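You operate a simulated robot arm through the tools that you are given. There is no shell and no other tool. Be economical: measure what you need, move in short steps, check, and stop when the job is done.

Carry out the task below with a simulated robot arm. There is one attempt and no reset: what you move stays moved.

JOB
Wipe the clamp block's plate clean, then clamp the white lid on it.
Fine: use the wooden pad and put it back; lay the lid square and shut both clamps. What is to be rubbed or washed off counts as gone when no trace of it is left.

Only the result counts: the job must be done as asked and must still hold three seconds after the hand-in. Knocking over, shifting, dropping, spilling or breaking anything else fails it. Lids that push on must go on centred and level and be pressed home; caps that screw on are set level and turned clockwise until they are tight.

ROBOT AND FRAMES
A 7-joint arm with a two-finger parallel gripper, fixed in place. Base frame: the origin is at the foot of the arm, x ahead of it, y to its left, z up; the work surface is at about z = 0. Readings come in cm, rad, newtons and seconds.
With the tool pointing down near the work surface it reaches from about 24 to 62 cm from the base axis. Its first joint turns from -1.152 to 1.152 rad. Payload 2.6 kg.
Tool frame: the origin (TCP) lies between the finger pads and is the grasp point; the fingertips stand 3 cm ahead of it; z points along the fingers, y is the line along which they close. The gripper opens to 9.4 cm. The fingers are 2.8 cm wide and 1 cm thick; the gripper's body (5 by 9.6 cm) begins 5.5 cm behind the TCP.
Orientation is told as [roll, pitch, yaw] about the base's x, y, z axes, in that order, counted from this pose: with the fingers straight down and closing along the base's y, the tool's x points along the base's -x, its y along +y and its z along -z.

CONTROLS
- The arm moves only by the tool play_rows. Its argument "rows" is a list of rows, each a list of 7 numbers: the closure, from 0 (fully open) to 1 (shut), then the shift along the tool's x, y, z in cm, then the turn, a rotation vector about the tool's x, y, z in rad. In form: [[fingers, x, y, z, ax, ay, az], ...]. A call has 1 to 12 rows; each row is the pose to reach, as a shift and turn from the pose commanded when the call began, along the tool's axes at that moment. Rows are played at 5 a second. More than 5 cm and 0.15 rad between two rows, or a gripper value outside its range, and nothing of the call is played. Where a pose cannot be reached the arm comes as near as it can. A force on the tool above 40 N (or 10 N above the force at the start of the call, whichever is more), or a blocked arm, ends the call early, and 0.2 s more pass. Each finger travels about 7.2 cm/s and halts on what it meets, pressing with about 35 N; the grip force reading is that of the motor and also rises with nothing between the fingers. The clock runs only during rows and for 0.2 s after the last one: add rows that repeat a pose to give the fingers time. The reply holds the time, the measured pose of the TCP, the force on the tool along the base axes, the opening and the grip force, in the units named above and with some noise, with the torque about the TCP (base axes, N m) and any sound that the robot's microphone picked up.
- Cameras (640 x 400 px; columns grow to the right, rows downward): "scene" is fixed at [5.61, 45.11, 56.82]; the picture's right is [-0.55, -0.83, 0.00], its down [-0.50, 0.33, -0.80] and it looks along [0.67, -0.45, -0.60] (base axes); focal length 260 px, centre (320, 200). "wrist" rides on the gripper at [7.6, 1.4, -10.3] in the tool frame; the picture's right is [-0.18, 0.98, 0.00], its down [-0.75, -0.14, -0.64] and it looks along [-0.63, -0.12, 0.77] (tool axes); focal length 243 px, centre (320, 200). There is no depth. A picture from a camera that has moved, and an enlarged one, comes with that camera's place and axes in the base frame and with its lens. The place of the scene camera against the robot may be out by one fixed shift of up to 1.2 cm in any direction.
- snapshot(camera): a new picture of that camera. The clock stands still meanwhile.
- zoom(camera, box): a new picture of the part [left, top, right, bottom] of that camera's present view, enlarged. The clock stands still meanwhile.
- job_done(): hands the job in; it is judged then, once.

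Go step by step. Nothing tells you positions but the pictures and the camera data: compare them with the known pose of the tool, close in by small moves and look again before you grip or let go. The budget is 120 turns and 76 pictures, counting those below and the enlarged ones. Unless the task says otherwise, let go and move clear before handing in, and close with one line.

The tools are called after "Call:" as a command line: name --pt "numbers of a row" for each row, then --argument value for the rest, lists and objects as JSON in quotes. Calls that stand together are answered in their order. play_rows: Moves the arm, as the interface text tells. Its arguments: {"type":"object","properties":{"rows":{"type":"array"}},"required":["rows"]} The other tools are called the same way: snapshot (camera) takes a picture; zoom (camera, box) takes an enlarged picture of a part of a camera's view; job_done () hands the job in.

At the start:

```text
time: 0.0
eef_pos: [32.57, 10.68, 41.76]
tool_rot: [0.0, 0.0, -0.001]
contact_force: [0.2, 0.6, -0.8]
torque: [0.03, 0.0, 0.01]
opening: 9.41
grasp_force: 0.0
```

scene: 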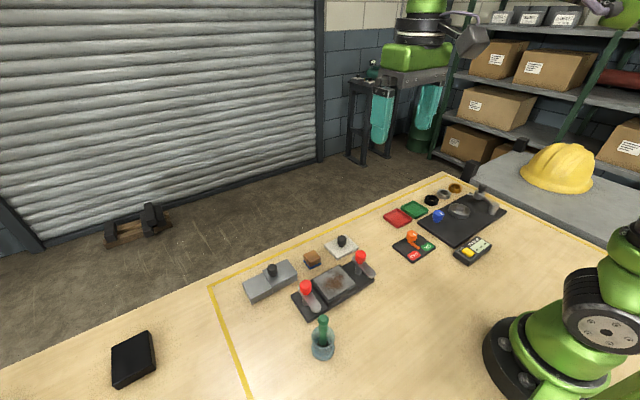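
wrist: 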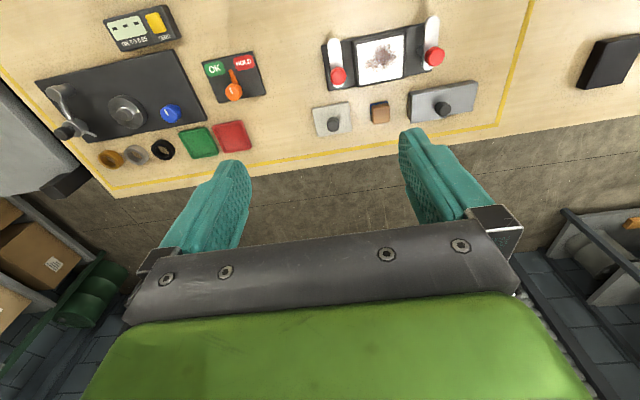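

I see a clamp block with two red-handled clamps and a dirty plate, a small wooden pad, a white lid with a knob and a grey lid with a knob. I'll look closer first.

Call:
zoom --camera "scene" --box '[230, 220, 390, 320]'

Call:
zoom --camera "wrist" --box '[300, 10, 500, 140]'

```text
4.00 times, centred on (310, 270) of scene
camera zoom: at [5.61, 45.11, 56.82], right [-0.55, -0.83, 0.0], down [-0.5, 0.33, -0.8], along [0.67, -0.45, -0.6], focal length 1041 px, centre (360, -80)
```

zoom: 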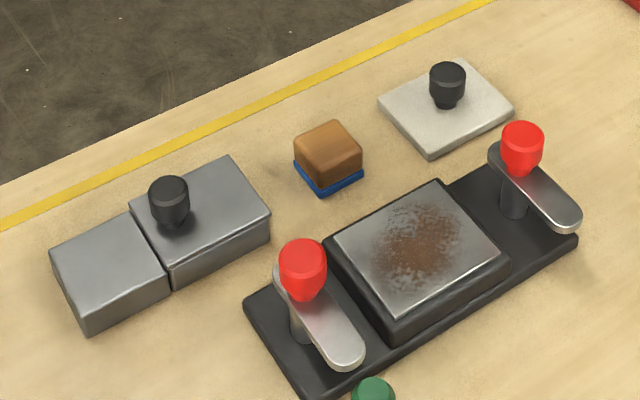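

```text
3.08 times, centred on (400, 75) of wrist
camera zoom: at [24.93, 12.07, 51.9], right [0.18, 0.98, 0.0], down [0.75, -0.14, 0.64], along [0.63, -0.12, -0.77], focal length 746 px, centre (74, 585)
```

zoom: 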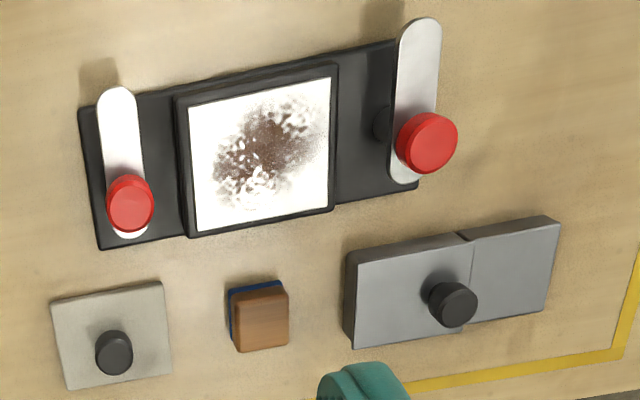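

The pad is near (45, 20.8), the plate near (35.5, 21), and the white lid near (45, 11). I'll go above the pad at medium height and look.

Call:
play_rows --pt "0 -2 1.7 3.5 0 0 0" --pt "0 -4 3.4 7 0 0 0" --pt "0 -6 5.1 10.5 0 0 0" --pt "0 -8 6.8 14 0 0 0" --pt "0 -10.2 8.5 18 0 0 0" --pt "0 -12.4 10.1 22 0 0 0" --pt "0 -12.4 10.1 25 0 0 0" --pt "0 -12.4 10.1 25 0 0 0"

Call:
snapshot --camera "wrist"

Call:
snapshot --camera "scene"

```text
time: 1.8
eef_pos: [44.9, 20.63, 16.62]
tool_rot: [-0.001, 0.0, -0.001]
contact_force: [-0.4, -0.8, -0.1]
torque: [-0.04, -0.02, -0.04]
opening: 9.43
grasp_force: 0.3
```

```text
71 pictures are left
camera wrist: at [37.34, 22.16, 26.95], right [0.19, 0.98, 0.0], down [0.75, -0.14, 0.64], along [0.63, -0.12, -0.77], focal length 243 px, centre (320, 200)
```

wrist: 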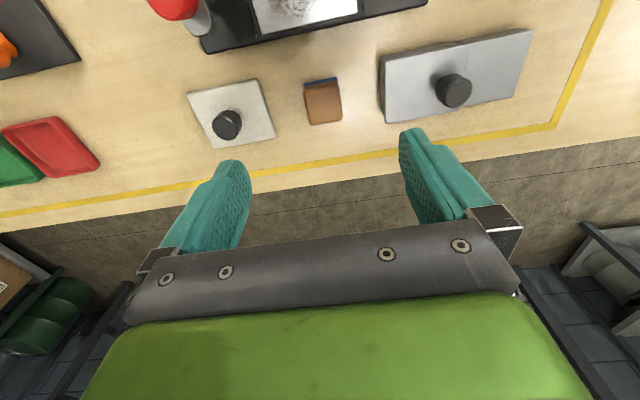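

```text
70 pictures are left
```

scene: 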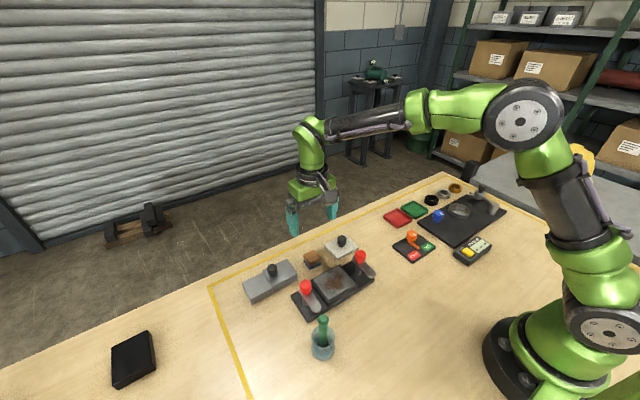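

The pad is about 3.4 cm wide near (45.5, 21.0). I'll lower to look closer before gripping.

Call:
play_rows --pt "0 -0.4 0.3 4 0 0 0" --pt "0 -0.6 0.4 8 0 0 0" --pt "0 -0.6 0.4 8 0 0 0"

Call:
zoom --camera "wrist" --box '[160, 40, 480, 240]'

Call:
zoom --camera "scene" --box '[270, 200, 390, 275]'

```text
time: 2.6
eef_pos: [45.52, 21.14, 8.71]
tool_rot: [-0.002, 0.0, -0.001]
contact_force: [0.2, -0.5, -0.1]
torque: [0.03, 0.03, -0.01]
opening: 9.41
grasp_force: 0.0
```

```text
2.00 times, centred on (320, 140) of wrist
camera zoom: at [37.91, 22.6, 18.84], right [0.18, 0.98, 0.0], down [0.75, -0.14, 0.64], along [0.63, -0.12, -0.77], focal length 485 px, centre (320, 320)
```

zoom: 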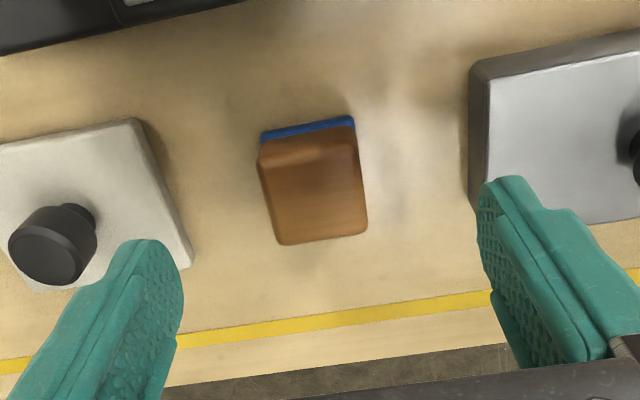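

```text
5.33 times, centred on (330, 238) of scene
camera zoom: at [5.61, 45.11, 56.82], right [-0.55, -0.83, 0.0], down [-0.5, 0.33, -0.8], along [0.67, -0.45, -0.6], focal length 1388 px, centre (267, 0)
```

zoom: 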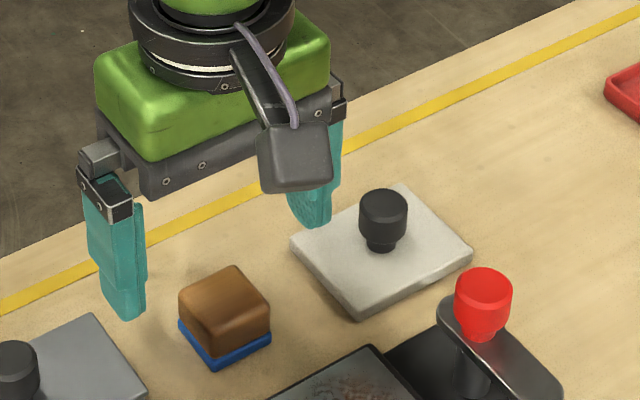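

The pad is square to the axes, centred near (45.35, 21.03). I'll part-close the fingers, descend and grip above the blue underside.

Call:
play_rows --pt "0.42 0.15 -0.1 0 0 0 0" --pt "0.42 0.15 -0.1 2.4 0 0 0" --pt "0.42 0.15 -0.1 4.7 0 0 0" --pt "0.42 0.15 -0.1 4.7 0 0 0" --pt "0.8 0.15 -0.1 4.7 0 0 0" --pt "0.8 0.15 -0.1 4.7 0 0 0" --pt "0.8 0.15 -0.1 4.7 0 0 0"

Call:
snapshot --camera "wrist"

```text
time: 4.2
eef_pos: [45.34, 21.15, 3.93]
tool_rot: [0.001, 0.0, 0.0]
contact_force: [-0.3, 0.4, -0.2]
torque: [0.01, 0.02, 0.0]
opening: 3.48
grasp_force: 35.1
```

```text
67 pictures are left
camera wrist: at [37.72, 22.49, 14.16], right [0.18, 0.98, 0.0], down [0.75, -0.14, 0.64], along [0.63, -0.12, -0.77], focal length 243 px, centre (320, 200)
```

wrist: 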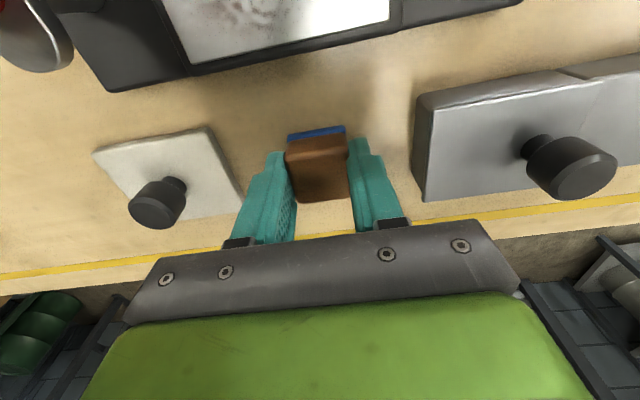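

Gripped at TCP (45.34, 21.15, 3.93), which is where it goes back. I'll lift it and look at the plate and clamps from above the block.

Call:
play_rows --pt "0.8 0 0 4 0 0 0" --pt "0.8 0 0 4 0 0 0"

```text
time: 4.5
eef_pos: [45.77, 21.31, 3.35]
tool_rot: [0.007, -0.014, -0.011]
contact_force: [-2.6, -0.2, 9.2]
torque: [-0.19, 0.14, -0.02]
opening: 3.53
grasp_force: 35.3
stopped in row 1: the force on the tool passed its limit at 111 N (the readings are from after the stop); the commanded pose is now the measured one
```

I sent the wrong sign: tool +z is down, so the hand pressed onto the pad and the arm stopped. I'll lift gently and check the pad and the grip.

Call:
play_rows --pt "0.8 0 0 -0.3 0 0 0" --pt "0.8 0 0 -0.6 0 0 0" --pt "0.8 0 0 -0.6 0 0 0"

Call:
snapshot --camera "wrist"

Call:
zoom --camera "scene" --box '[230, 200, 390, 300]'

```text
time: 5.3
eef_pos: [45.85, 21.15, 3.96]
tool_rot: [0.006, -0.015, -0.009]
contact_force: [-0.3, 0.0, 1.1]
torque: [-0.01, -0.02, -0.01]
opening: 3.52
grasp_force: 35.0
```

```text
66 pictures are left
camera wrist: at [37.99, 22.6, 14.04], right [0.19, 0.98, 0.01], down [0.74, -0.15, 0.65], along [0.64, -0.12, -0.76], focal length 243 px, centre (320, 200)
```

wrist: 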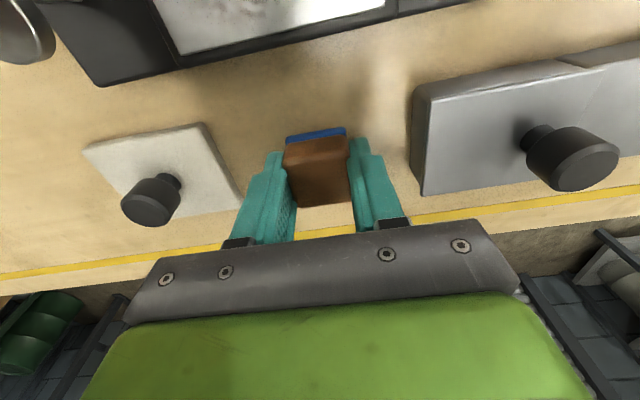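

```text
4.00 times, centred on (310, 250) of scene
camera zoom: at [5.61, 45.11, 56.82], right [-0.55, -0.83, 0.0], down [-0.5, 0.33, -0.8], along [0.67, -0.45, -0.6], focal length 1041 px, centre (360, 0)
```

zoom: 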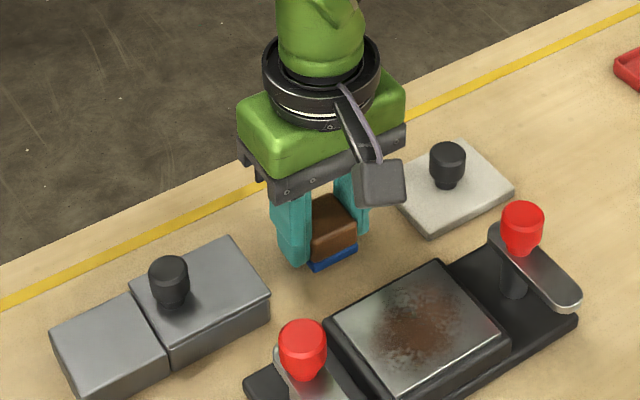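

The pad is still held, and nothing else moved. I'll correct the small tilt and lift (negative z), then move over the block to look.

Call:
play_rows --pt "0.8 0 0 -4 0.006 0.015 -0.009" --pt "0.8 0 0 -8 0.006 0.015 -0.009" --pt "0.8 3 0 -11 0.006 0.015 -0.009" --pt "0.8 6.5 0 -14 0.006 0.015 -0.009" --pt "0.8 10.4 0 -14 0.006 0.015 -0.009" --pt "0.8 10.4 0 -14 0.006 0.015 -0.009"

Call:
snapshot --camera "wrist"

Call:
zoom --camera "scene" --box '[270, 150, 430, 250]'

```text
time: 6.7
eef_pos: [35.21, 21.15, 17.82]
tool_rot: [0.002, 0.002, 0.0]
contact_force: [0.0, 0.6, 0.3]
torque: [0.01, 0.0, 0.0]
opening: 1.88
grasp_force: 0.1
```

```text
64 pictures are left
camera wrist: at [27.56, 22.58, 28.03], right [0.18, 0.98, 0.0], down [0.76, -0.14, 0.64], along [0.63, -0.12, -0.77], focal length 243 px, centre (320, 200)
```

wrist: 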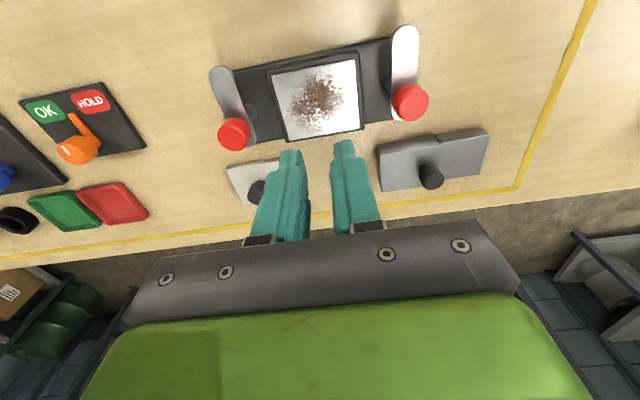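

```text
4.00 times, centred on (350, 200) of scene
camera zoom: at [5.61, 45.11, 56.82], right [-0.55, -0.83, 0.0], down [-0.5, 0.33, -0.8], along [0.67, -0.45, -0.6], focal length 1041 px, centre (200, 200)
```

zoom: 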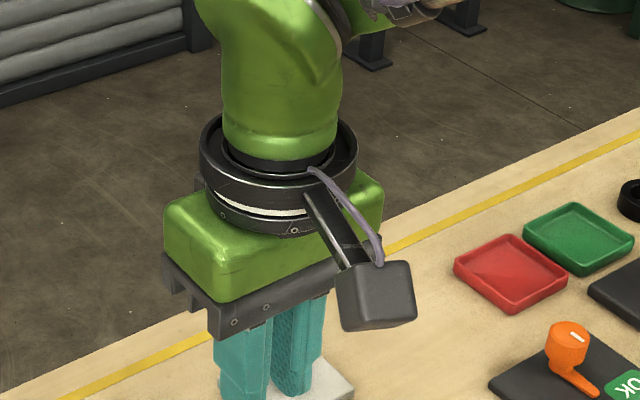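

The fingers closed on nothing, so the pad slipped out. I'll look for it.

Call:
snapshot --camera "scene"

Call:
zoom --camera "scene" --box '[230, 220, 390, 320]'

```text
62 pictures are left
```

scene: 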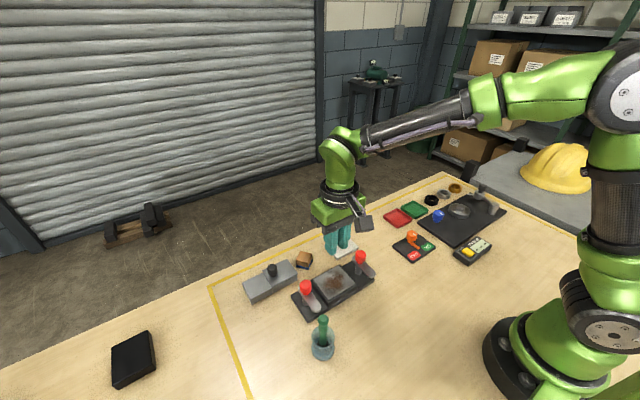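

```text
4.00 times, centred on (310, 270) of scene
camera zoom: at [5.61, 45.11, 56.82], right [-0.55, -0.83, 0.0], down [-0.5, 0.33, -0.8], along [0.67, -0.45, -0.6], focal length 1041 px, centre (360, -80)
```

zoom: 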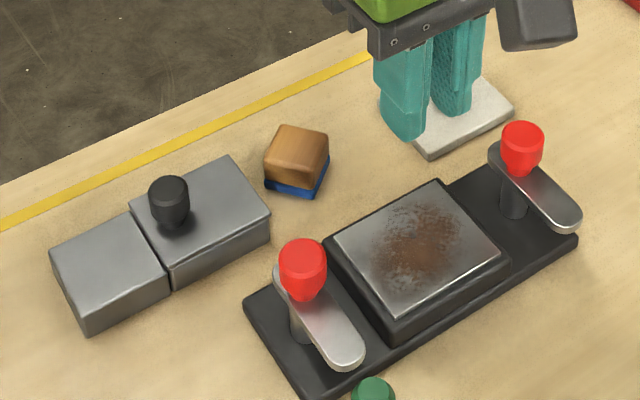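

The pad is standing upright on the table, turned a bit, near (46.4, 22.6). I'll go above it with the fingers open and look.

Call:
play_rows --pt "0.4 -4 0.4 0 0 0 0" --pt "0.4 -8 0.8 0 0 0 0" --pt "0.3 -11 1.3 3 0 0 0" --pt "0.2 -11 1.3 7 0 0 0" --pt "0.2 -11 1.3 7 0 0 0"

Call:
zoom --camera "wrist" --box '[160, 40, 480, 240]'

```text
time: 7.9
eef_pos: [46.17, 22.45, 10.68]
tool_rot: [0.002, 0.001, 0.0]
contact_force: [0.2, -0.5, 0.0]
torque: [0.0, 0.02, -0.01]
opening: 7.53
grasp_force: 0.1
```

```text
2.00 times, centred on (320, 140) of wrist
camera zoom: at [38.6, 23.97, 20.95], right [0.18, 0.98, 0.0], down [0.75, -0.14, 0.64], along [0.63, -0.12, -0.77], focal length 485 px, centre (320, 320)
```

zoom: 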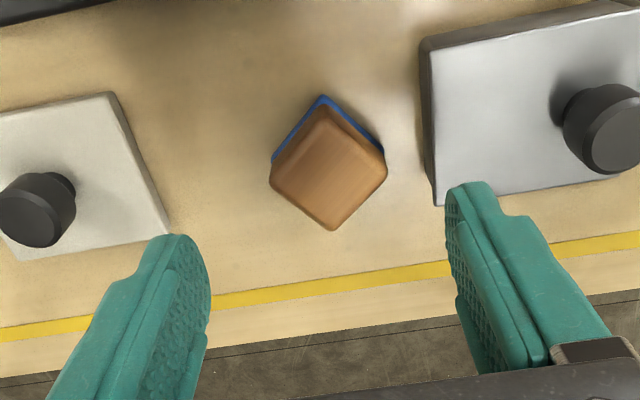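

The pad is turned about 41° and centred near (46.4, 22.8). I'll turn the hand to match and come down to just above it.

Call:
play_rows --pt "0.3 -0.2 0.3 0 0 0 -0.142" --pt "0.4 -0.2 0.3 0 0 0 -0.284" --pt "0.42 -0.2 0.3 0 0 0 -0.426" --pt "0.42 -0.2 0.3 1 0 0 -0.568" --pt "0.42 -0.2 0.3 2.2 0 0 -0.71" --pt "0.42 -0.2 0.3 2.2 0 0 -0.71"

Call:
zoom --camera "wrist" --box '[160, 40, 480, 240]'

```text
time: 9.3
eef_pos: [46.32, 22.83, 8.5]
tool_rot: [0.002, -0.001, 0.713]
contact_force: [0.1, 0.5, -0.4]
torque: [0.05, 0.01, 0.02]
opening: 5.46
grasp_force: 0.0
```

```text
2.00 times, centred on (320, 140) of wrist
camera zoom: at [39.7, 18.9, 18.74], right [-0.5, 0.86, 0.0], down [0.66, 0.39, 0.64], along [0.55, 0.32, -0.77], focal length 485 px, centre (320, 320)
```

zoom: 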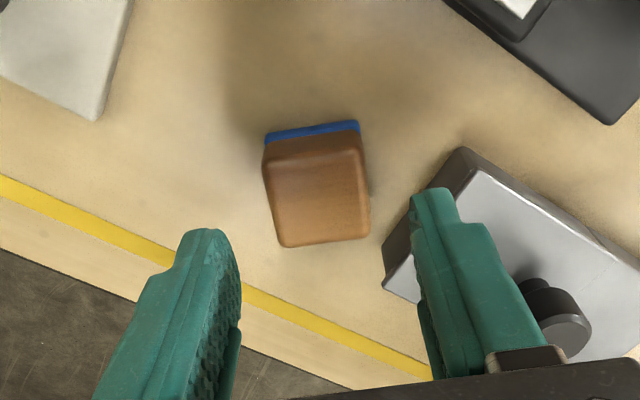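

The hand lines up with the pad. I'll narrow the opening to stay clear of the grey block, descend, grip firmly and lift slowly.

Call:
play_rows --pt "0.52 0.28 -0.06 0 0 0 0.04" --pt "0.52 0.28 -0.06 2.4 0 0 0.04" --pt "0.52 0.28 -0.06 4.4 0 0 0.04" --pt "0.52 0.28 -0.06 4.8 0 0 0.04" --pt "1 0.28 -0.06 4.8 0 0 0.04" --pt "1 0.28 -0.06 4.8 0 0 0.04" --pt "1 0.28 -0.06 4.8 0 0 0.04" --pt "1 0.28 -0.06 4.5 0 0 0.04" --pt "1 0.28 -0.06 4.0 0 0 0.04" --pt "1 0.28 -0.06 3.5 0 0 0.04" --pt "1 0.28 -0.06 3.0 0 0 0.04"

Call:
zoom --camera "scene" --box '[230, 200, 390, 300]'

Call:
zoom --camera "wrist" --box '[160, 40, 480, 240]'

```text
time: 11.7
eef_pos: [46.09, 22.64, 5.57]
tool_rot: [0.003, 0.0, 0.672]
contact_force: [0.2, -0.5, 0.6]
torque: [-0.01, -0.04, 0.0]
opening: 3.5
grasp_force: 35.1
```

```text
4.00 times, centred on (310, 250) of scene
camera zoom: at [5.61, 45.11, 56.82], right [-0.55, -0.83, 0.0], down [-0.5, 0.33, -0.8], along [0.67, -0.45, -0.6], focal length 1041 px, centre (360, 0)
```

zoom: 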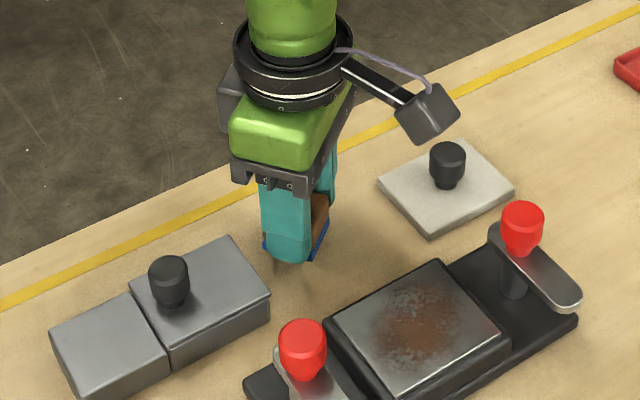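

```text
2.00 times, centred on (320, 140) of wrist
camera zoom: at [39.33, 18.94, 15.8], right [-0.47, 0.88, 0.0], down [0.68, 0.36, 0.64], along [0.57, 0.3, -0.77], focal length 485 px, centre (320, 320)
```

zoom: 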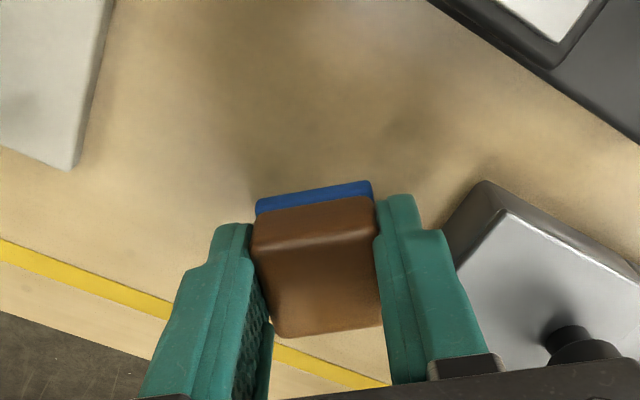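

The pad is held firmly, with its underside about 3.75 cm below the TCP. I'll raise it further, turn the hand straight and move towards the plate.

Call:
play_rows --pt "1 0 0 -1 0 0 0" --pt "1 0 0 -2 0 0 0" --pt "1 0 0 -3.2 0 0 0" --pt "1 0 0 -4.4 0 0 0" --pt "1 0 0 -5.6 0 0 0.05" --pt "1 0 0 -6.5 0 0 0.15" --pt "1 0 0 -6.5 0 0 0.27" --pt "1 0 0 -6.5 0 0 0.39" --pt "1 0 0 -6.5 0 0 0.5" --pt "1 0 0 -6.5 0 0 0.6" --pt "1 0 0 -6.5 0 0 0.672" --pt "1 0 0 -6.5 0 0 0.672"

```text
time: 14.3
eef_pos: [46.21, 22.63, 12.06]
tool_rot: [0.001, 0.002, -0.004]
contact_force: [0.0, 0.6, -0.3]
torque: [-0.01, 0.02, 0.0]
opening: 3.45
grasp_force: 35.1
```

Call:
play_rows --pt "1 1.2 -0.5 0 0 0 0" --pt "1 3 -1 0 0 0 0" --pt "1 5 -1.7 0 0 0 0" --pt "1 7 -1.7 0 0 0 0" --pt "1 9 -1.7 0 0 0 0" --pt "1 10.4 -1.7 0 0 0 0" --pt "1 11 -1.7 0 0 0 0" --pt "1 11 -1.7 0 0 0 0"

Call:
snapshot --camera "wrist"

Call:
zoom --camera "scene" --box '[260, 200, 420, 300]'

```text
time: 16.1
eef_pos: [35.02, 20.84, 12.03]
tool_rot: [0.002, -0.001, -0.002]
contact_force: [-1.0, -0.5, -1.0]
torque: [-0.02, 0.01, 0.03]
opening: 3.45
grasp_force: 35.3
```

```text
56 pictures are left
camera wrist: at [27.54, 22.29, 22.26], right [0.19, 0.98, 0.0], down [0.75, -0.14, 0.64], along [0.63, -0.12, -0.77], focal length 243 px, centre (320, 200)
```

wrist: 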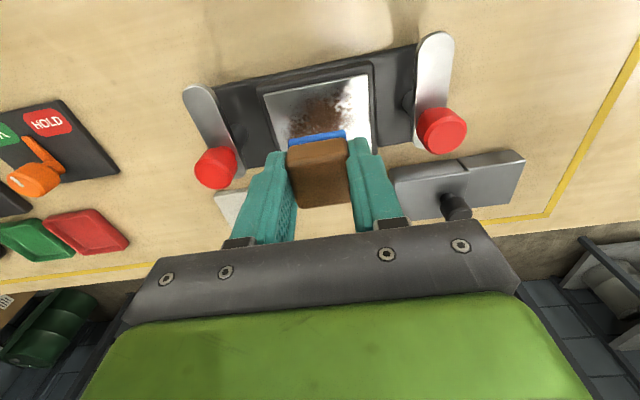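

```text
4.00 times, centred on (340, 250) of scene
camera zoom: at [5.61, 45.11, 56.82], right [-0.55, -0.83, 0.0], down [-0.5, 0.33, -0.8], along [0.67, -0.45, -0.6], focal length 1041 px, centre (240, 0)
```

zoom: 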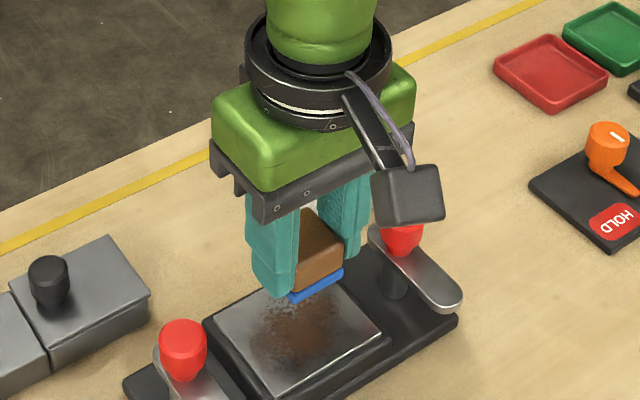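

The plate spans about x 32.2–38.7 and y 17–24.8, and the clamps stand well outside. I'll come down at the near-right corner of the plate, checking for contact.

Call:
play_rows --pt "1 1.3 -1.9 1.5 0 0 0" --pt "1 1.3 -1.9 3 0 0 0" --pt "1 1.3 -1.9 4 0 0 0" --pt "1 1.3 -1.9 4.5 0 0 0" --pt "1 1.3 -1.9 4.5 0 0 0"

Call:
zoom --camera "scene" --box '[290, 240, 390, 320]'

```text
time: 17.3
eef_pos: [33.86, 18.94, 7.6]
tool_rot: [0.002, 0.0, -0.002]
contact_force: [0.1, 0.1, 0.3]
torque: [0.0, -0.04, -0.02]
opening: 3.47
grasp_force: 34.6
```

```text
5.00 times, centred on (340, 280) of scene
camera zoom: at [5.61, 45.11, 56.82], right [-0.55, -0.83, 0.0], down [-0.5, 0.33, -0.8], along [0.67, -0.45, -0.6], focal length 1302 px, centre (220, -200)
```

zoom: 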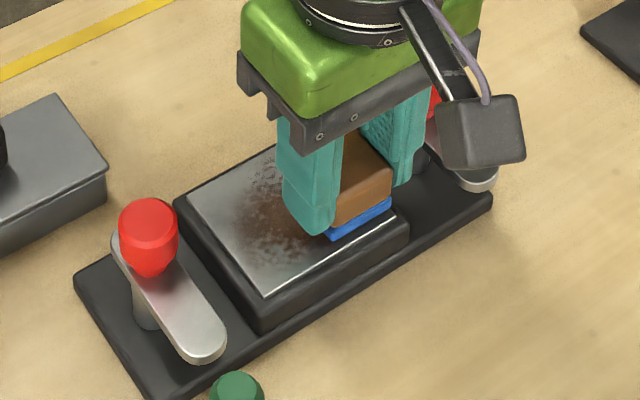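

Not touching yet, though close. I'll lower in small steps until I feel contact.

Call:
play_rows --pt "1 0 0 0.2 0 0 0" --pt "1 0 0 0.4 0 0 0" --pt "1 0 0 0.6 0 0 0" --pt "1 0 0 0.6 0 0 0"

```text
time: 18.5
eef_pos: [33.95, 19.11, 7.27]
tool_rot: [0.002, -0.002, -0.005]
contact_force: [-1.8, -0.6, 5.0]
torque: [-0.08, 0.02, -0.02]
opening: 3.46
grasp_force: 34.7
stopped in row 4: the force on the tool passed its limit at 41 N (the readings are from after the stop); the commanded pose is now the measured one
```

Contact is at TCP z ≈ 7.27. I'll wipe with light pressure, strip by strip.

Call:
play_rows --pt "1 0.2 -0.3 0.03 0 0 0" --pt "1 -1 -0.3 0.03 0 0 0" --pt "1 -2.2 -0.3 0.03 0 0 0" --pt "1 -3.3 -0.3 0.03 0 0 0" --pt "1 -3.3 1 0.03 0 0 0" --pt "1 -2.2 1 0.03 0 0 0" --pt "1 -1 1 0.03 0 0 0" --pt "1 0.2 1 0.03 0 0 0" --pt "1 0.2 2.3 0.03 0 0 0" --pt "1 -1 2.3 0.03 0 0 0" --pt "1 -2.2 2.3 0.03 0 0 0" --pt "1 -3.3 2.3 0.03 0 0 0"

Call:
zoom --camera "scene" --box '[290, 240, 390, 320]'

```text
time: 21.1
eef_pos: [37.11, 21.34, 7.18]
tool_rot: [0.005, 0.002, -0.004]
contact_force: [-10.0, 1.4, 24.9]
torque: [-0.04, 0.31, -0.01]
opening: 3.48
grasp_force: 34.9
```

```text
5.00 times, centred on (340, 280) of scene
camera zoom: at [5.6, 45.1, 56.83], right [-0.55, -0.83, 0.0], down [-0.5, 0.33, -0.8], along [0.67, -0.45, -0.6], focal length 1302 px, centre (220, -200)
```

zoom: 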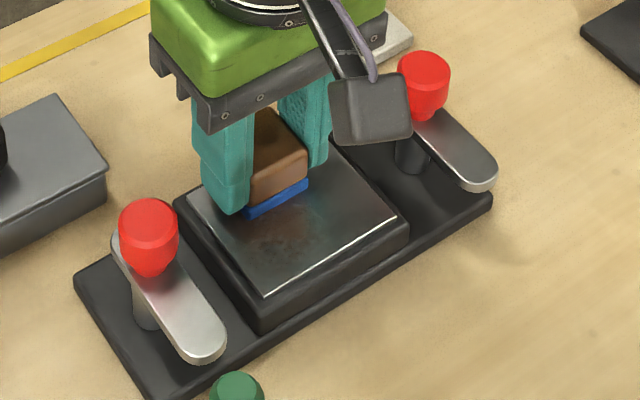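

The dirt is coming off. I'll continue over the left side, then make cross passes.

Call:
play_rows --pt "1 0 1 -0.02 0 0 0" --pt "1 1.2 1 -0.02 0 0 0" --pt "1 2.4 1 -0.02 0 0 0" --pt "1 3.6 1 -0.02 0 0 0" --pt "1 3.6 2 -0.02 0 0 0" --pt "1 2.4 2 -0.02 0 0 0" --pt "1 1.2 2 -0.02 0 0 0" --pt "1 0 2 -0.02 0 0 0" --pt "1 0 0.7 -0.02 0 0 0" --pt "1 0 -0.6 -0.02 0 0 0" --pt "1 0 -1.9 -0.02 0 0 0" --pt "1 0 -2.6 -0.02 0 0 0"

Call:
zoom --camera "scene" --box '[290, 240, 390, 320]'

```text
time: 23.7
eef_pos: [37.24, 18.77, 7.21]
tool_rot: [0.002, -0.002, -0.001]
contact_force: [-0.3, 5.4, 13.0]
torque: [0.11, 0.01, 0.02]
opening: 3.45
grasp_force: 35.1
```

```text
5.00 times, centred on (340, 280) of scene
camera zoom: at [5.6, 45.11, 56.82], right [-0.55, -0.83, 0.0], down [-0.5, 0.33, -0.8], along [0.67, -0.45, -0.6], focal length 1302 px, centre (220, -200)
```

zoom: 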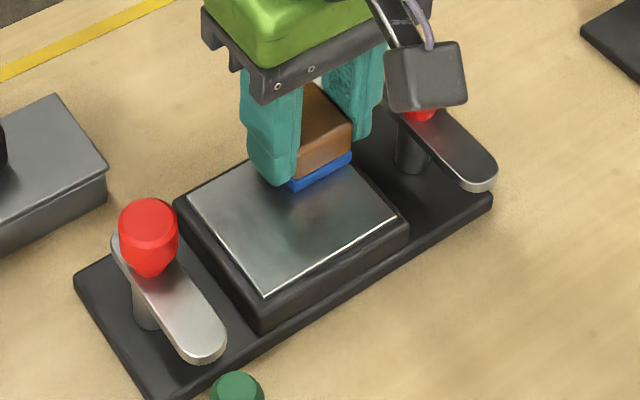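

It's nearly clean. I'll make one more pass in the cross direction for full coverage.

Call:
play_rows --pt "1 1.2 0 0.02 0 0 0" --pt "1 1.2 1.5 0.02 0 0 0" --pt "1 1.2 3 0.02 0 0 0" --pt "1 1.2 4.4 0.02 0 0 0" --pt "1 2.4 4.4 0.02 0 0 0" --pt "1 2.4 3 0.02 0 0 0" --pt "1 2.4 1.5 0.02 0 0 0" --pt "1 2.4 0 0.02 0 0 0" --pt "1 3.7 0 0.02 0 0 0" --pt "1 3.7 1.5 0.02 0 0 0" --pt "1 3.7 3 0.02 0 0 0" --pt "1 3.7 4.4 0.02 0 0 0"

Call:
play_rows --pt "1 0 0 -1 0 0 0" --pt "1 0 0 -2.5 0 0 0" --pt "1 0 0 -4 0 0 0" --pt "1 -2 0 -6 0 0 0" --pt "1 -4.5 0 -7.5 0 0 0" --pt "1 -7 -0.5 -7.5 0 0 0" --pt "1 -9.5 -1.3 -7.5 0 0 0" --pt "1 -11.8 -2.1 -7.5 0 0 0" --pt "1 -11.8 -2.1 -7.5 0 0 0"

Call:
zoom --camera "scene" --box '[290, 240, 390, 320]'

Call:
snapshot --camera "wrist"

```text
time: 26.3
eef_pos: [33.61, 23.14, 7.05]
tool_rot: [0.003, -0.001, -0.004]
contact_force: [-1.7, -10.1, 28.9]
torque: [-0.44, -0.06, -0.02]
opening: 3.48
grasp_force: 35.4
```

```text
time: 28.3
eef_pos: [45.13, 20.95, 14.53]
tool_rot: [0.005, 0.0, -0.004]
contact_force: [0.5, 0.8, -0.5]
torque: [0.0, 0.04, -0.01]
opening: 3.47
grasp_force: 35.2
```

```text
5.00 times, centred on (340, 280) of scene
camera zoom: at [5.61, 45.11, 56.82], right [-0.55, -0.83, 0.0], down [-0.5, 0.33, -0.8], along [0.67, -0.45, -0.6], focal length 1302 px, centre (220, -200)
```

zoom: 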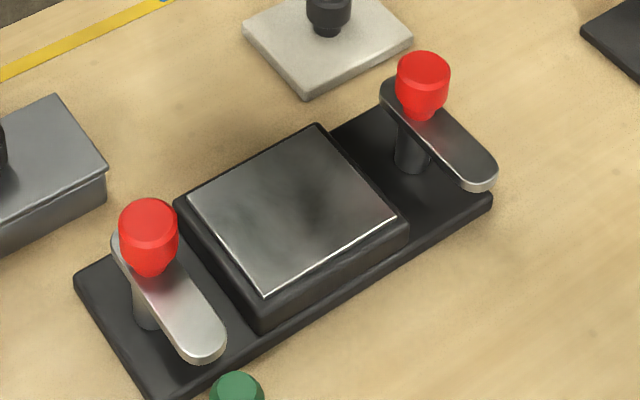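

```text
50 pictures are left
camera wrist: at [37.74, 22.38, 24.75], right [0.19, 0.98, 0.0], down [0.75, -0.15, 0.64], along [0.63, -0.12, -0.77], focal length 243 px, centre (320, 200)
```

wrist: 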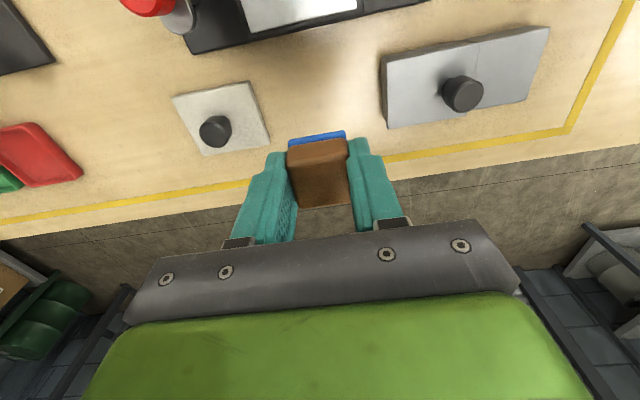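

The plate looks clean apart from a faint darker patch that may be a reflection. I'll check it from closer before putting the pad back.

Call:
zoom --camera "scene" --box '[312, 262, 360, 302]'

Call:
play_rows --pt "1 3 0 -2 0 0 0" --pt "1 7 0 -4 0 0 0" --pt "1 11 0 -5 0 0 0" --pt "1 15 0 -5 0 0 0" --pt "1 15 0 -5 0 0 0"

Call:
zoom --camera "wrist" --box '[240, 40, 400, 160]'

```text
10.00 times, centred on (336, 282) of scene
camera zoom: at [5.61, 45.11, 56.82], right [-0.55, -0.83, 0.0], down [-0.5, 0.33, -0.8], along [0.67, -0.45, -0.6], focal length 2603 px, centre (160, -620)
```

zoom: 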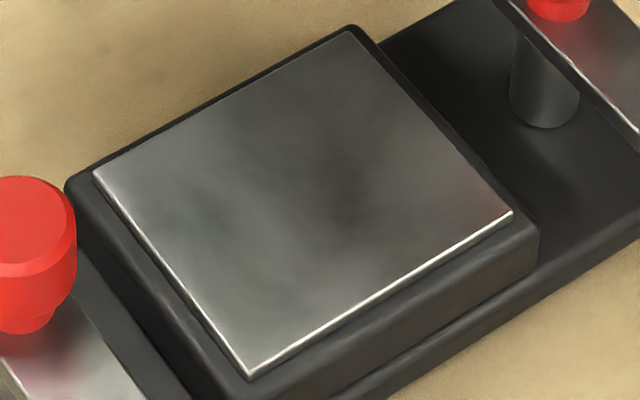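

```text
time: 29.5
eef_pos: [30.19, 20.94, 19.74]
tool_rot: [0.004, 0.001, -0.005]
contact_force: [0.1, -0.1, -0.9]
torque: [0.02, 0.01, 0.01]
opening: 3.46
grasp_force: 34.7
```

```text
3.33 times, centred on (320, 100) of wrist
camera zoom: at [22.67, 22.38, 29.83], right [0.19, 0.98, 0.0], down [0.75, -0.15, 0.64], along [0.63, -0.12, -0.77], focal length 809 px, centre (320, 533)
```

zoom: 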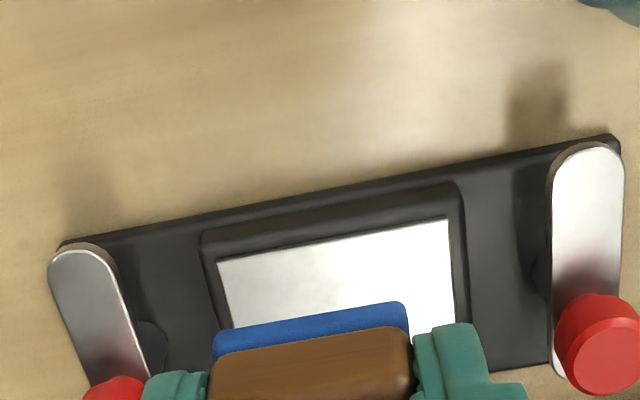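

The plate is clean. Now I'll return the pad to its original spot near (45.35, 21.05).

Call:
play_rows --pt "1 -4 0 0 0 0 0" --pt "1 -8 0 0 0 0 0" --pt "1 -12 0.1 2 0 0 0" --pt "1 -15.2 0.1 5 0 0 0" --pt "1 -15.2 0.1 9 0 0 0" --pt "1 -15.2 0.1 12.5 0 0 0" --pt "1 -15.2 0.1 14.5 0 0 0" --pt "1 -15.2 0.1 15.3 0 0 0" --pt "1 -15.2 0.1 15.5 0 0 0" --pt "1 -15.2 0.1 15.5 0 0 0"

Call:
snapshot --camera "wrist"

```text
time: 31.7
eef_pos: [45.5, 21.11, 4.12]
tool_rot: [0.003, 0.0, -0.004]
contact_force: [0.7, 0.7, 0.4]
torque: [-0.03, 0.0, -0.01]
opening: 3.47
grasp_force: 35.1
```

```text
47 pictures are left
camera wrist: at [37.9, 22.49, 14.31], right [0.19, 0.98, 0.0], down [0.75, -0.15, 0.64], along [0.63, -0.12, -0.77], focal length 243 px, centre (320, 200)
```

wrist: 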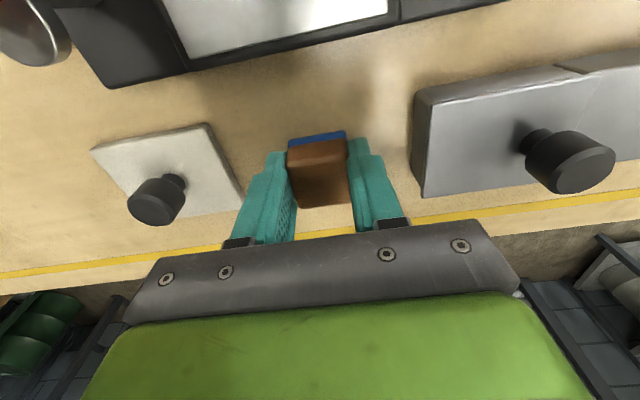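

Call:
play_rows --pt "1 0.4 0 0.1 0 0 0" --pt "1 0.4 0 0.2 0 0 0" --pt "1 0.4 0 0.3 0 0 0" --pt "1 0.4 0 0.3 0 0 0"

```text
time: 32.7
eef_pos: [45.04, 21.15, 3.75]
tool_rot: [0.004, -0.001, -0.003]
contact_force: [1.0, 0.3, -0.9]
torque: [0.0, -0.01, 0.02]
opening: 3.47
grasp_force: 35.2
```

Call:
play_rows --pt "1 0 0 0.08 0 0 0" --pt "1 0 0 0.16 0 0 0" --pt "1 0 0 0.16 0 0 0"

```text
time: 33.5
eef_pos: [45.14, 21.17, 3.77]
tool_rot: [0.005, -0.001, -0.004]
contact_force: [-6.0, -2.3, 18.4]
torque: [-0.21, 0.23, 0.0]
opening: 3.47
grasp_force: 34.9
```

The pad is on the table. I'll release it gently and lift clear.

Call:
play_rows --pt "0.5 0 0 0 0 0 0" --pt "0.46 0 0 0 0 0 0" --pt "0.46 0 0 0 0 0 0" --pt "0.46 0 0 -2 0 0 0" --pt "0.46 0 0 -6 0 0 0" --pt "0.4 0 0 -10 0 0 0" --pt "0.4 0 0 -10 0 0 0"

Call:
snapshot --camera "wrist"

Call:
zoom --camera "scene" --box '[230, 220, 390, 320]'

```text
time: 35.1
eef_pos: [45.2, 21.1, 13.71]
tool_rot: [0.003, -0.003, -0.003]
contact_force: [0.1, -0.4, 0.3]
torque: [0.01, -0.01, 0.02]
opening: 5.64
grasp_force: 0.0
```

```text
46 pictures are left
camera wrist: at [37.58, 22.43, 23.93], right [0.19, 0.98, 0.0], down [0.75, -0.15, 0.64], along [0.63, -0.12, -0.77], focal length 243 px, centre (320, 200)
```

wrist: 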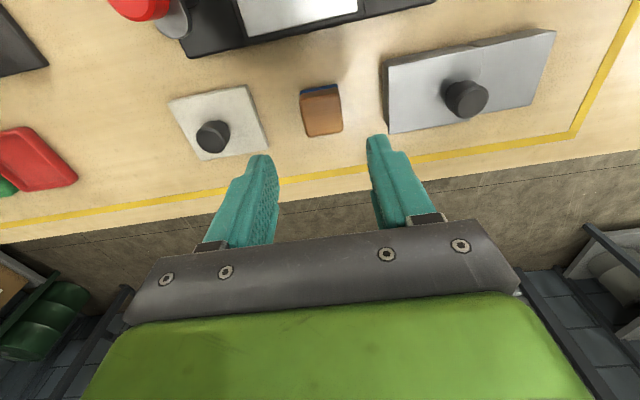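

```text
4.00 times, centred on (310, 270) of scene
camera zoom: at [5.61, 45.11, 56.82], right [-0.55, -0.83, 0.0], down [-0.5, 0.33, -0.8], along [0.67, -0.45, -0.6], focal length 1041 px, centre (360, -80)
```

zoom: 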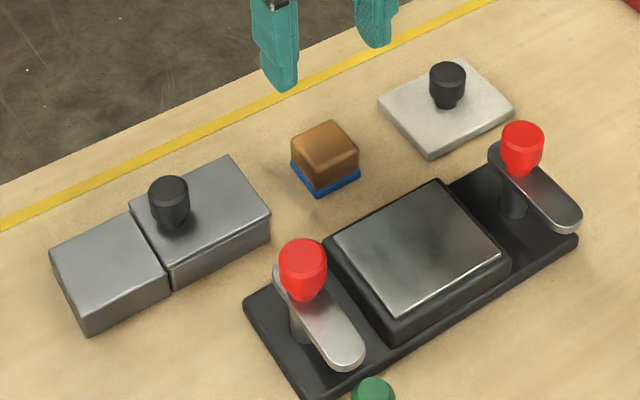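

The pad is back within a couple of millimetres. Next I'll go over the white lid.

Call:
play_rows --pt "0.3 0 -4 0 0 0 0" --pt "0.3 0 -8 0 0 0 0" --pt "0.3 0 -10.2 1 0 0 0" --pt "0.3 0 -10.2 2 0 0 0" --pt "0.3 0 -10.2 2 0 0 0"

Call:
zoom --camera "wrist" --box '[160, 20, 480, 220]'

Call:
zoom --camera "scene" --box '[310, 220, 390, 270]'

```text
time: 36.3
eef_pos: [44.98, 10.9, 11.54]
tool_rot: [0.004, -0.001, -0.003]
contact_force: [-0.2, 0.1, -0.3]
torque: [0.01, 0.02, -0.01]
opening: 6.58
grasp_force: 0.1
```

```text
2.00 times, centred on (320, 120) of wrist
camera zoom: at [37.52, 12.31, 21.79], right [0.19, 0.98, 0.0], down [0.75, -0.15, 0.64], along [0.63, -0.12, -0.77], focal length 485 px, centre (320, 360)
```

zoom: 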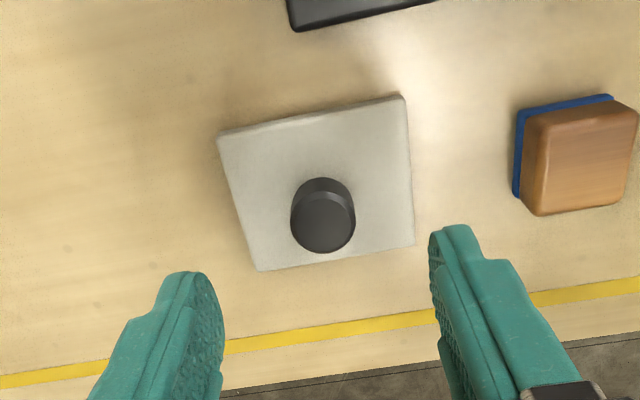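

```text
8.00 times, centred on (350, 245) of scene
camera zoom: at [5.61, 45.11, 56.82], right [-0.55, -0.83, 0.0], down [-0.5, 0.33, -0.8], along [0.67, -0.45, -0.6], focal length 2083 px, centre (80, -160)
```

zoom: 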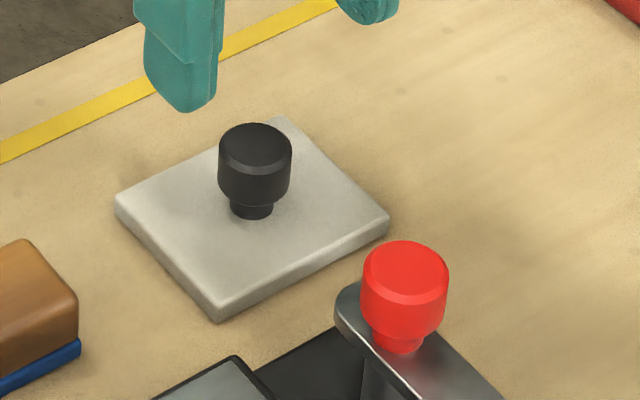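

The lid is about 6.3 × 7.5 cm, square to the axes, with its knob near (45.45, 10.95). I'll descend to just above the knob and check the alignment.

Call:
play_rows --pt "0.5 -0.45 0.05 1 0 0 0" --pt "0.5 -0.45 0.05 3 0 0 0" --pt "0.5 -0.45 0.05 4 0 0 0" --pt "0.5 -0.45 0.05 4 0 0 0"

Call:
zoom --camera "wrist" --box '[160, 40, 480, 240]'

```text
time: 37.3
eef_pos: [45.4, 11.04, 7.58]
tool_rot: [0.003, 0.0, -0.005]
contact_force: [0.1, -0.1, 0.2]
torque: [-0.01, -0.02, -0.02]
opening: 4.71
grasp_force: 0.1
```

```text
2.00 times, centred on (320, 140) of wrist
camera zoom: at [37.92, 12.38, 17.81], right [0.19, 0.98, 0.0], down [0.75, -0.15, 0.64], along [0.63, -0.12, -0.77], focal length 485 px, centre (320, 320)
```

zoom: 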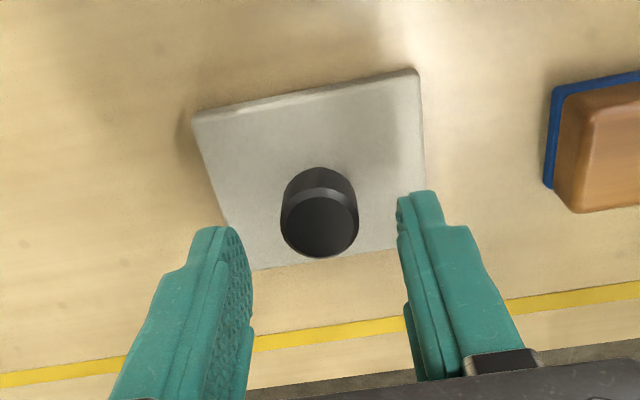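

Call:
play_rows --pt "0.5 -0.2 -0.1 1.2 0 0 0" --pt "0.5 -0.2 -0.1 2.4 0 0 0" --pt "0.5 -0.2 -0.1 3.1 0 0 0" --pt "0.5 -0.2 -0.1 3.1 0 0 0"

Call:
snapshot --camera "wrist"

Call:
zoom --camera "scene" --box '[310, 210, 390, 260]'

```text
time: 38.3
eef_pos: [45.79, 10.84, 4.55]
tool_rot: [0.003, 0.001, -0.005]
contact_force: [0.1, -0.2, -0.1]
torque: [0.0, -0.02, -0.04]
opening: 4.69
grasp_force: 0.0
```

```text
41 pictures are left
camera wrist: at [38.12, 12.24, 14.75], right [0.19, 0.98, 0.0], down [0.75, -0.15, 0.64], along [0.63, -0.12, -0.77], focal length 243 px, centre (320, 200)
```

wrist: 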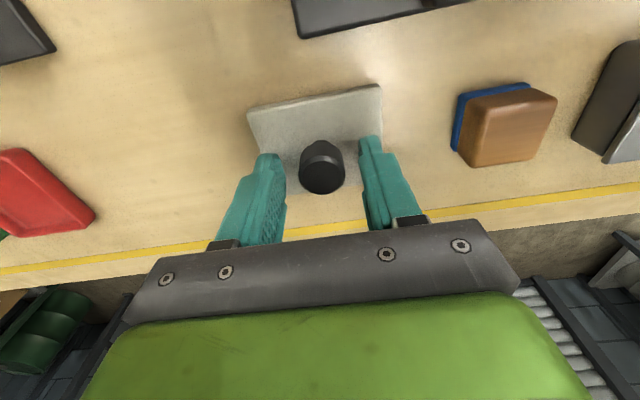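

```text
8.00 times, centred on (350, 235) of scene
camera zoom: at [5.61, 45.11, 56.82], right [-0.55, -0.83, 0.0], down [-0.5, 0.33, -0.8], along [0.67, -0.45, -0.6], focal length 2083 px, centre (80, -80)
```

zoom: 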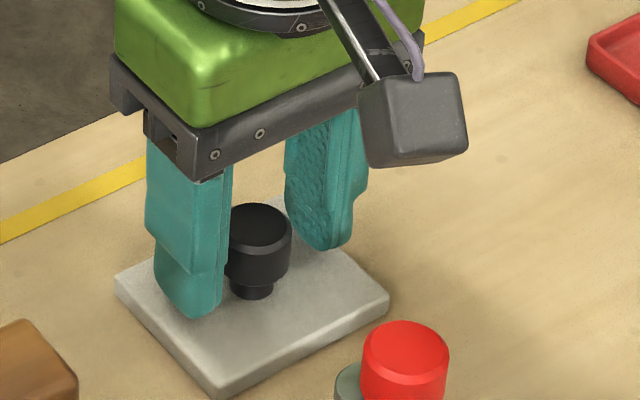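

The fingers straddle the knob, so I'll close and lift slowly.

Call:
play_rows --pt "0.5 0.15 0.05 0.1 0 0 0" --pt "1 0.15 0.05 0.1 0 0 0" --pt "1 0.15 0.05 0.1 0 0 0" --pt "1 0.15 0.05 0.1 0 0 0" --pt "1 0.15 0.05 0.1 0 0 0" --pt "1 0.15 0.05 -0.4 0 0 0" --pt "1 0.15 0.05 -1 0 0 0" --pt "1 0.15 0.05 -1.8 0 0 0" --pt "1 0.15 0.05 -1.8 0 0 0"

Call:
snapshot --camera "wrist"

Call:
zoom --camera "scene" --box '[310, 210, 390, 260]'

```text
time: 40.3
eef_pos: [45.45, 10.88, 6.33]
tool_rot: [0.004, 0.0, -0.006]
contact_force: [-0.1, 0.4, -1.1]
torque: [-0.02, 0.03, 0.03]
opening: 2.51
grasp_force: 35.3
```

```text
39 pictures are left
camera wrist: at [37.97, 12.3, 16.55], right [0.19, 0.98, 0.0], down [0.75, -0.15, 0.64], along [0.63, -0.12, -0.77], focal length 243 px, centre (320, 200)
```

wrist: 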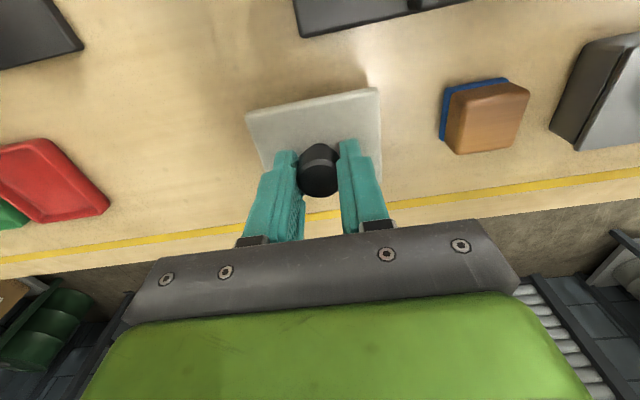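

```text
8.00 times, centred on (350, 235) of scene
camera zoom: at [5.61, 45.11, 56.82], right [-0.55, -0.83, 0.0], down [-0.5, 0.33, -0.8], along [0.67, -0.45, -0.6], focal length 2083 px, centre (80, -80)
```

zoom: 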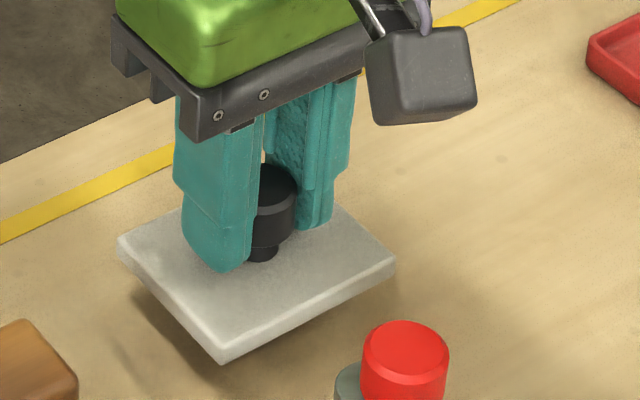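

The lid is held level, with the hand about centred on it. I'll raise it well above the clamp knobs and carry it over the plate.

Call:
play_rows --pt "1 0 0 -1.5 0 0 0" --pt "1 0 0 -3.5 0 0 0" --pt "1 0 0 -6 0 0 0" --pt "1 0 1 -8.5 0 0 0" --pt "1 1.5 3 -9.7 0 0 0" --pt "1 3.5 5 -9.7 0 0 0" --pt "1 5.5 7 -9.7 0 0 0" --pt "1 7.5 8.8 -9.7 0 0 0" --pt "1 9.3 9.8 -9.7 0 0 0" --pt "1 10 9.8 -9.7 0 0 0" --pt "1 10 9.8 -9.7 0 0 0"

Call:
snapshot --camera "wrist"

Call:
zoom --camera "scene" --box '[270, 220, 400, 320]'

```text
time: 42.7
eef_pos: [35.57, 20.86, 16.06]
tool_rot: [0.003, -0.001, -0.004]
contact_force: [0.2, -0.3, -1.7]
torque: [-0.01, -0.01, 0.0]
opening: 2.5
grasp_force: 34.8
```

```text
37 pictures are left
camera wrist: at [27.95, 22.18, 26.28], right [0.19, 0.98, 0.0], down [0.75, -0.15, 0.64], along [0.63, -0.12, -0.77], focal length 243 px, centre (320, 200)
```

wrist: 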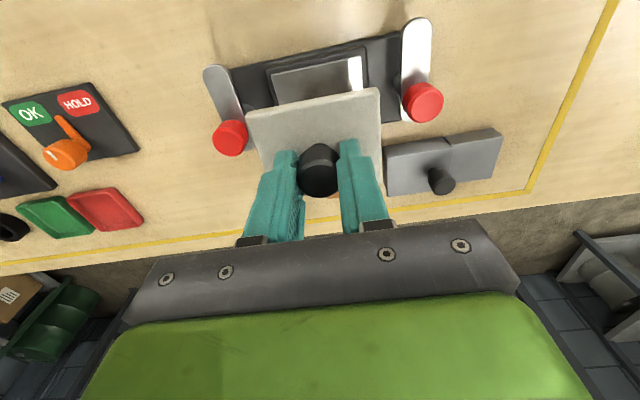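

```text
4.00 times, centred on (335, 270) of scene
camera zoom: at [5.61, 45.11, 56.82], right [-0.55, -0.83, 0.0], down [-0.5, 0.33, -0.8], along [0.67, -0.45, -0.6], focal length 1041 px, centre (260, -80)
```

zoom: 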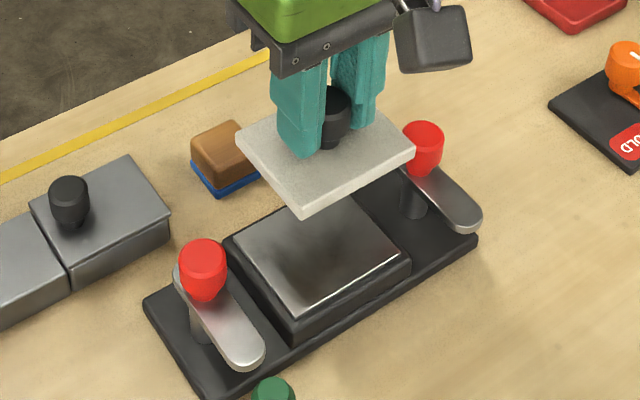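

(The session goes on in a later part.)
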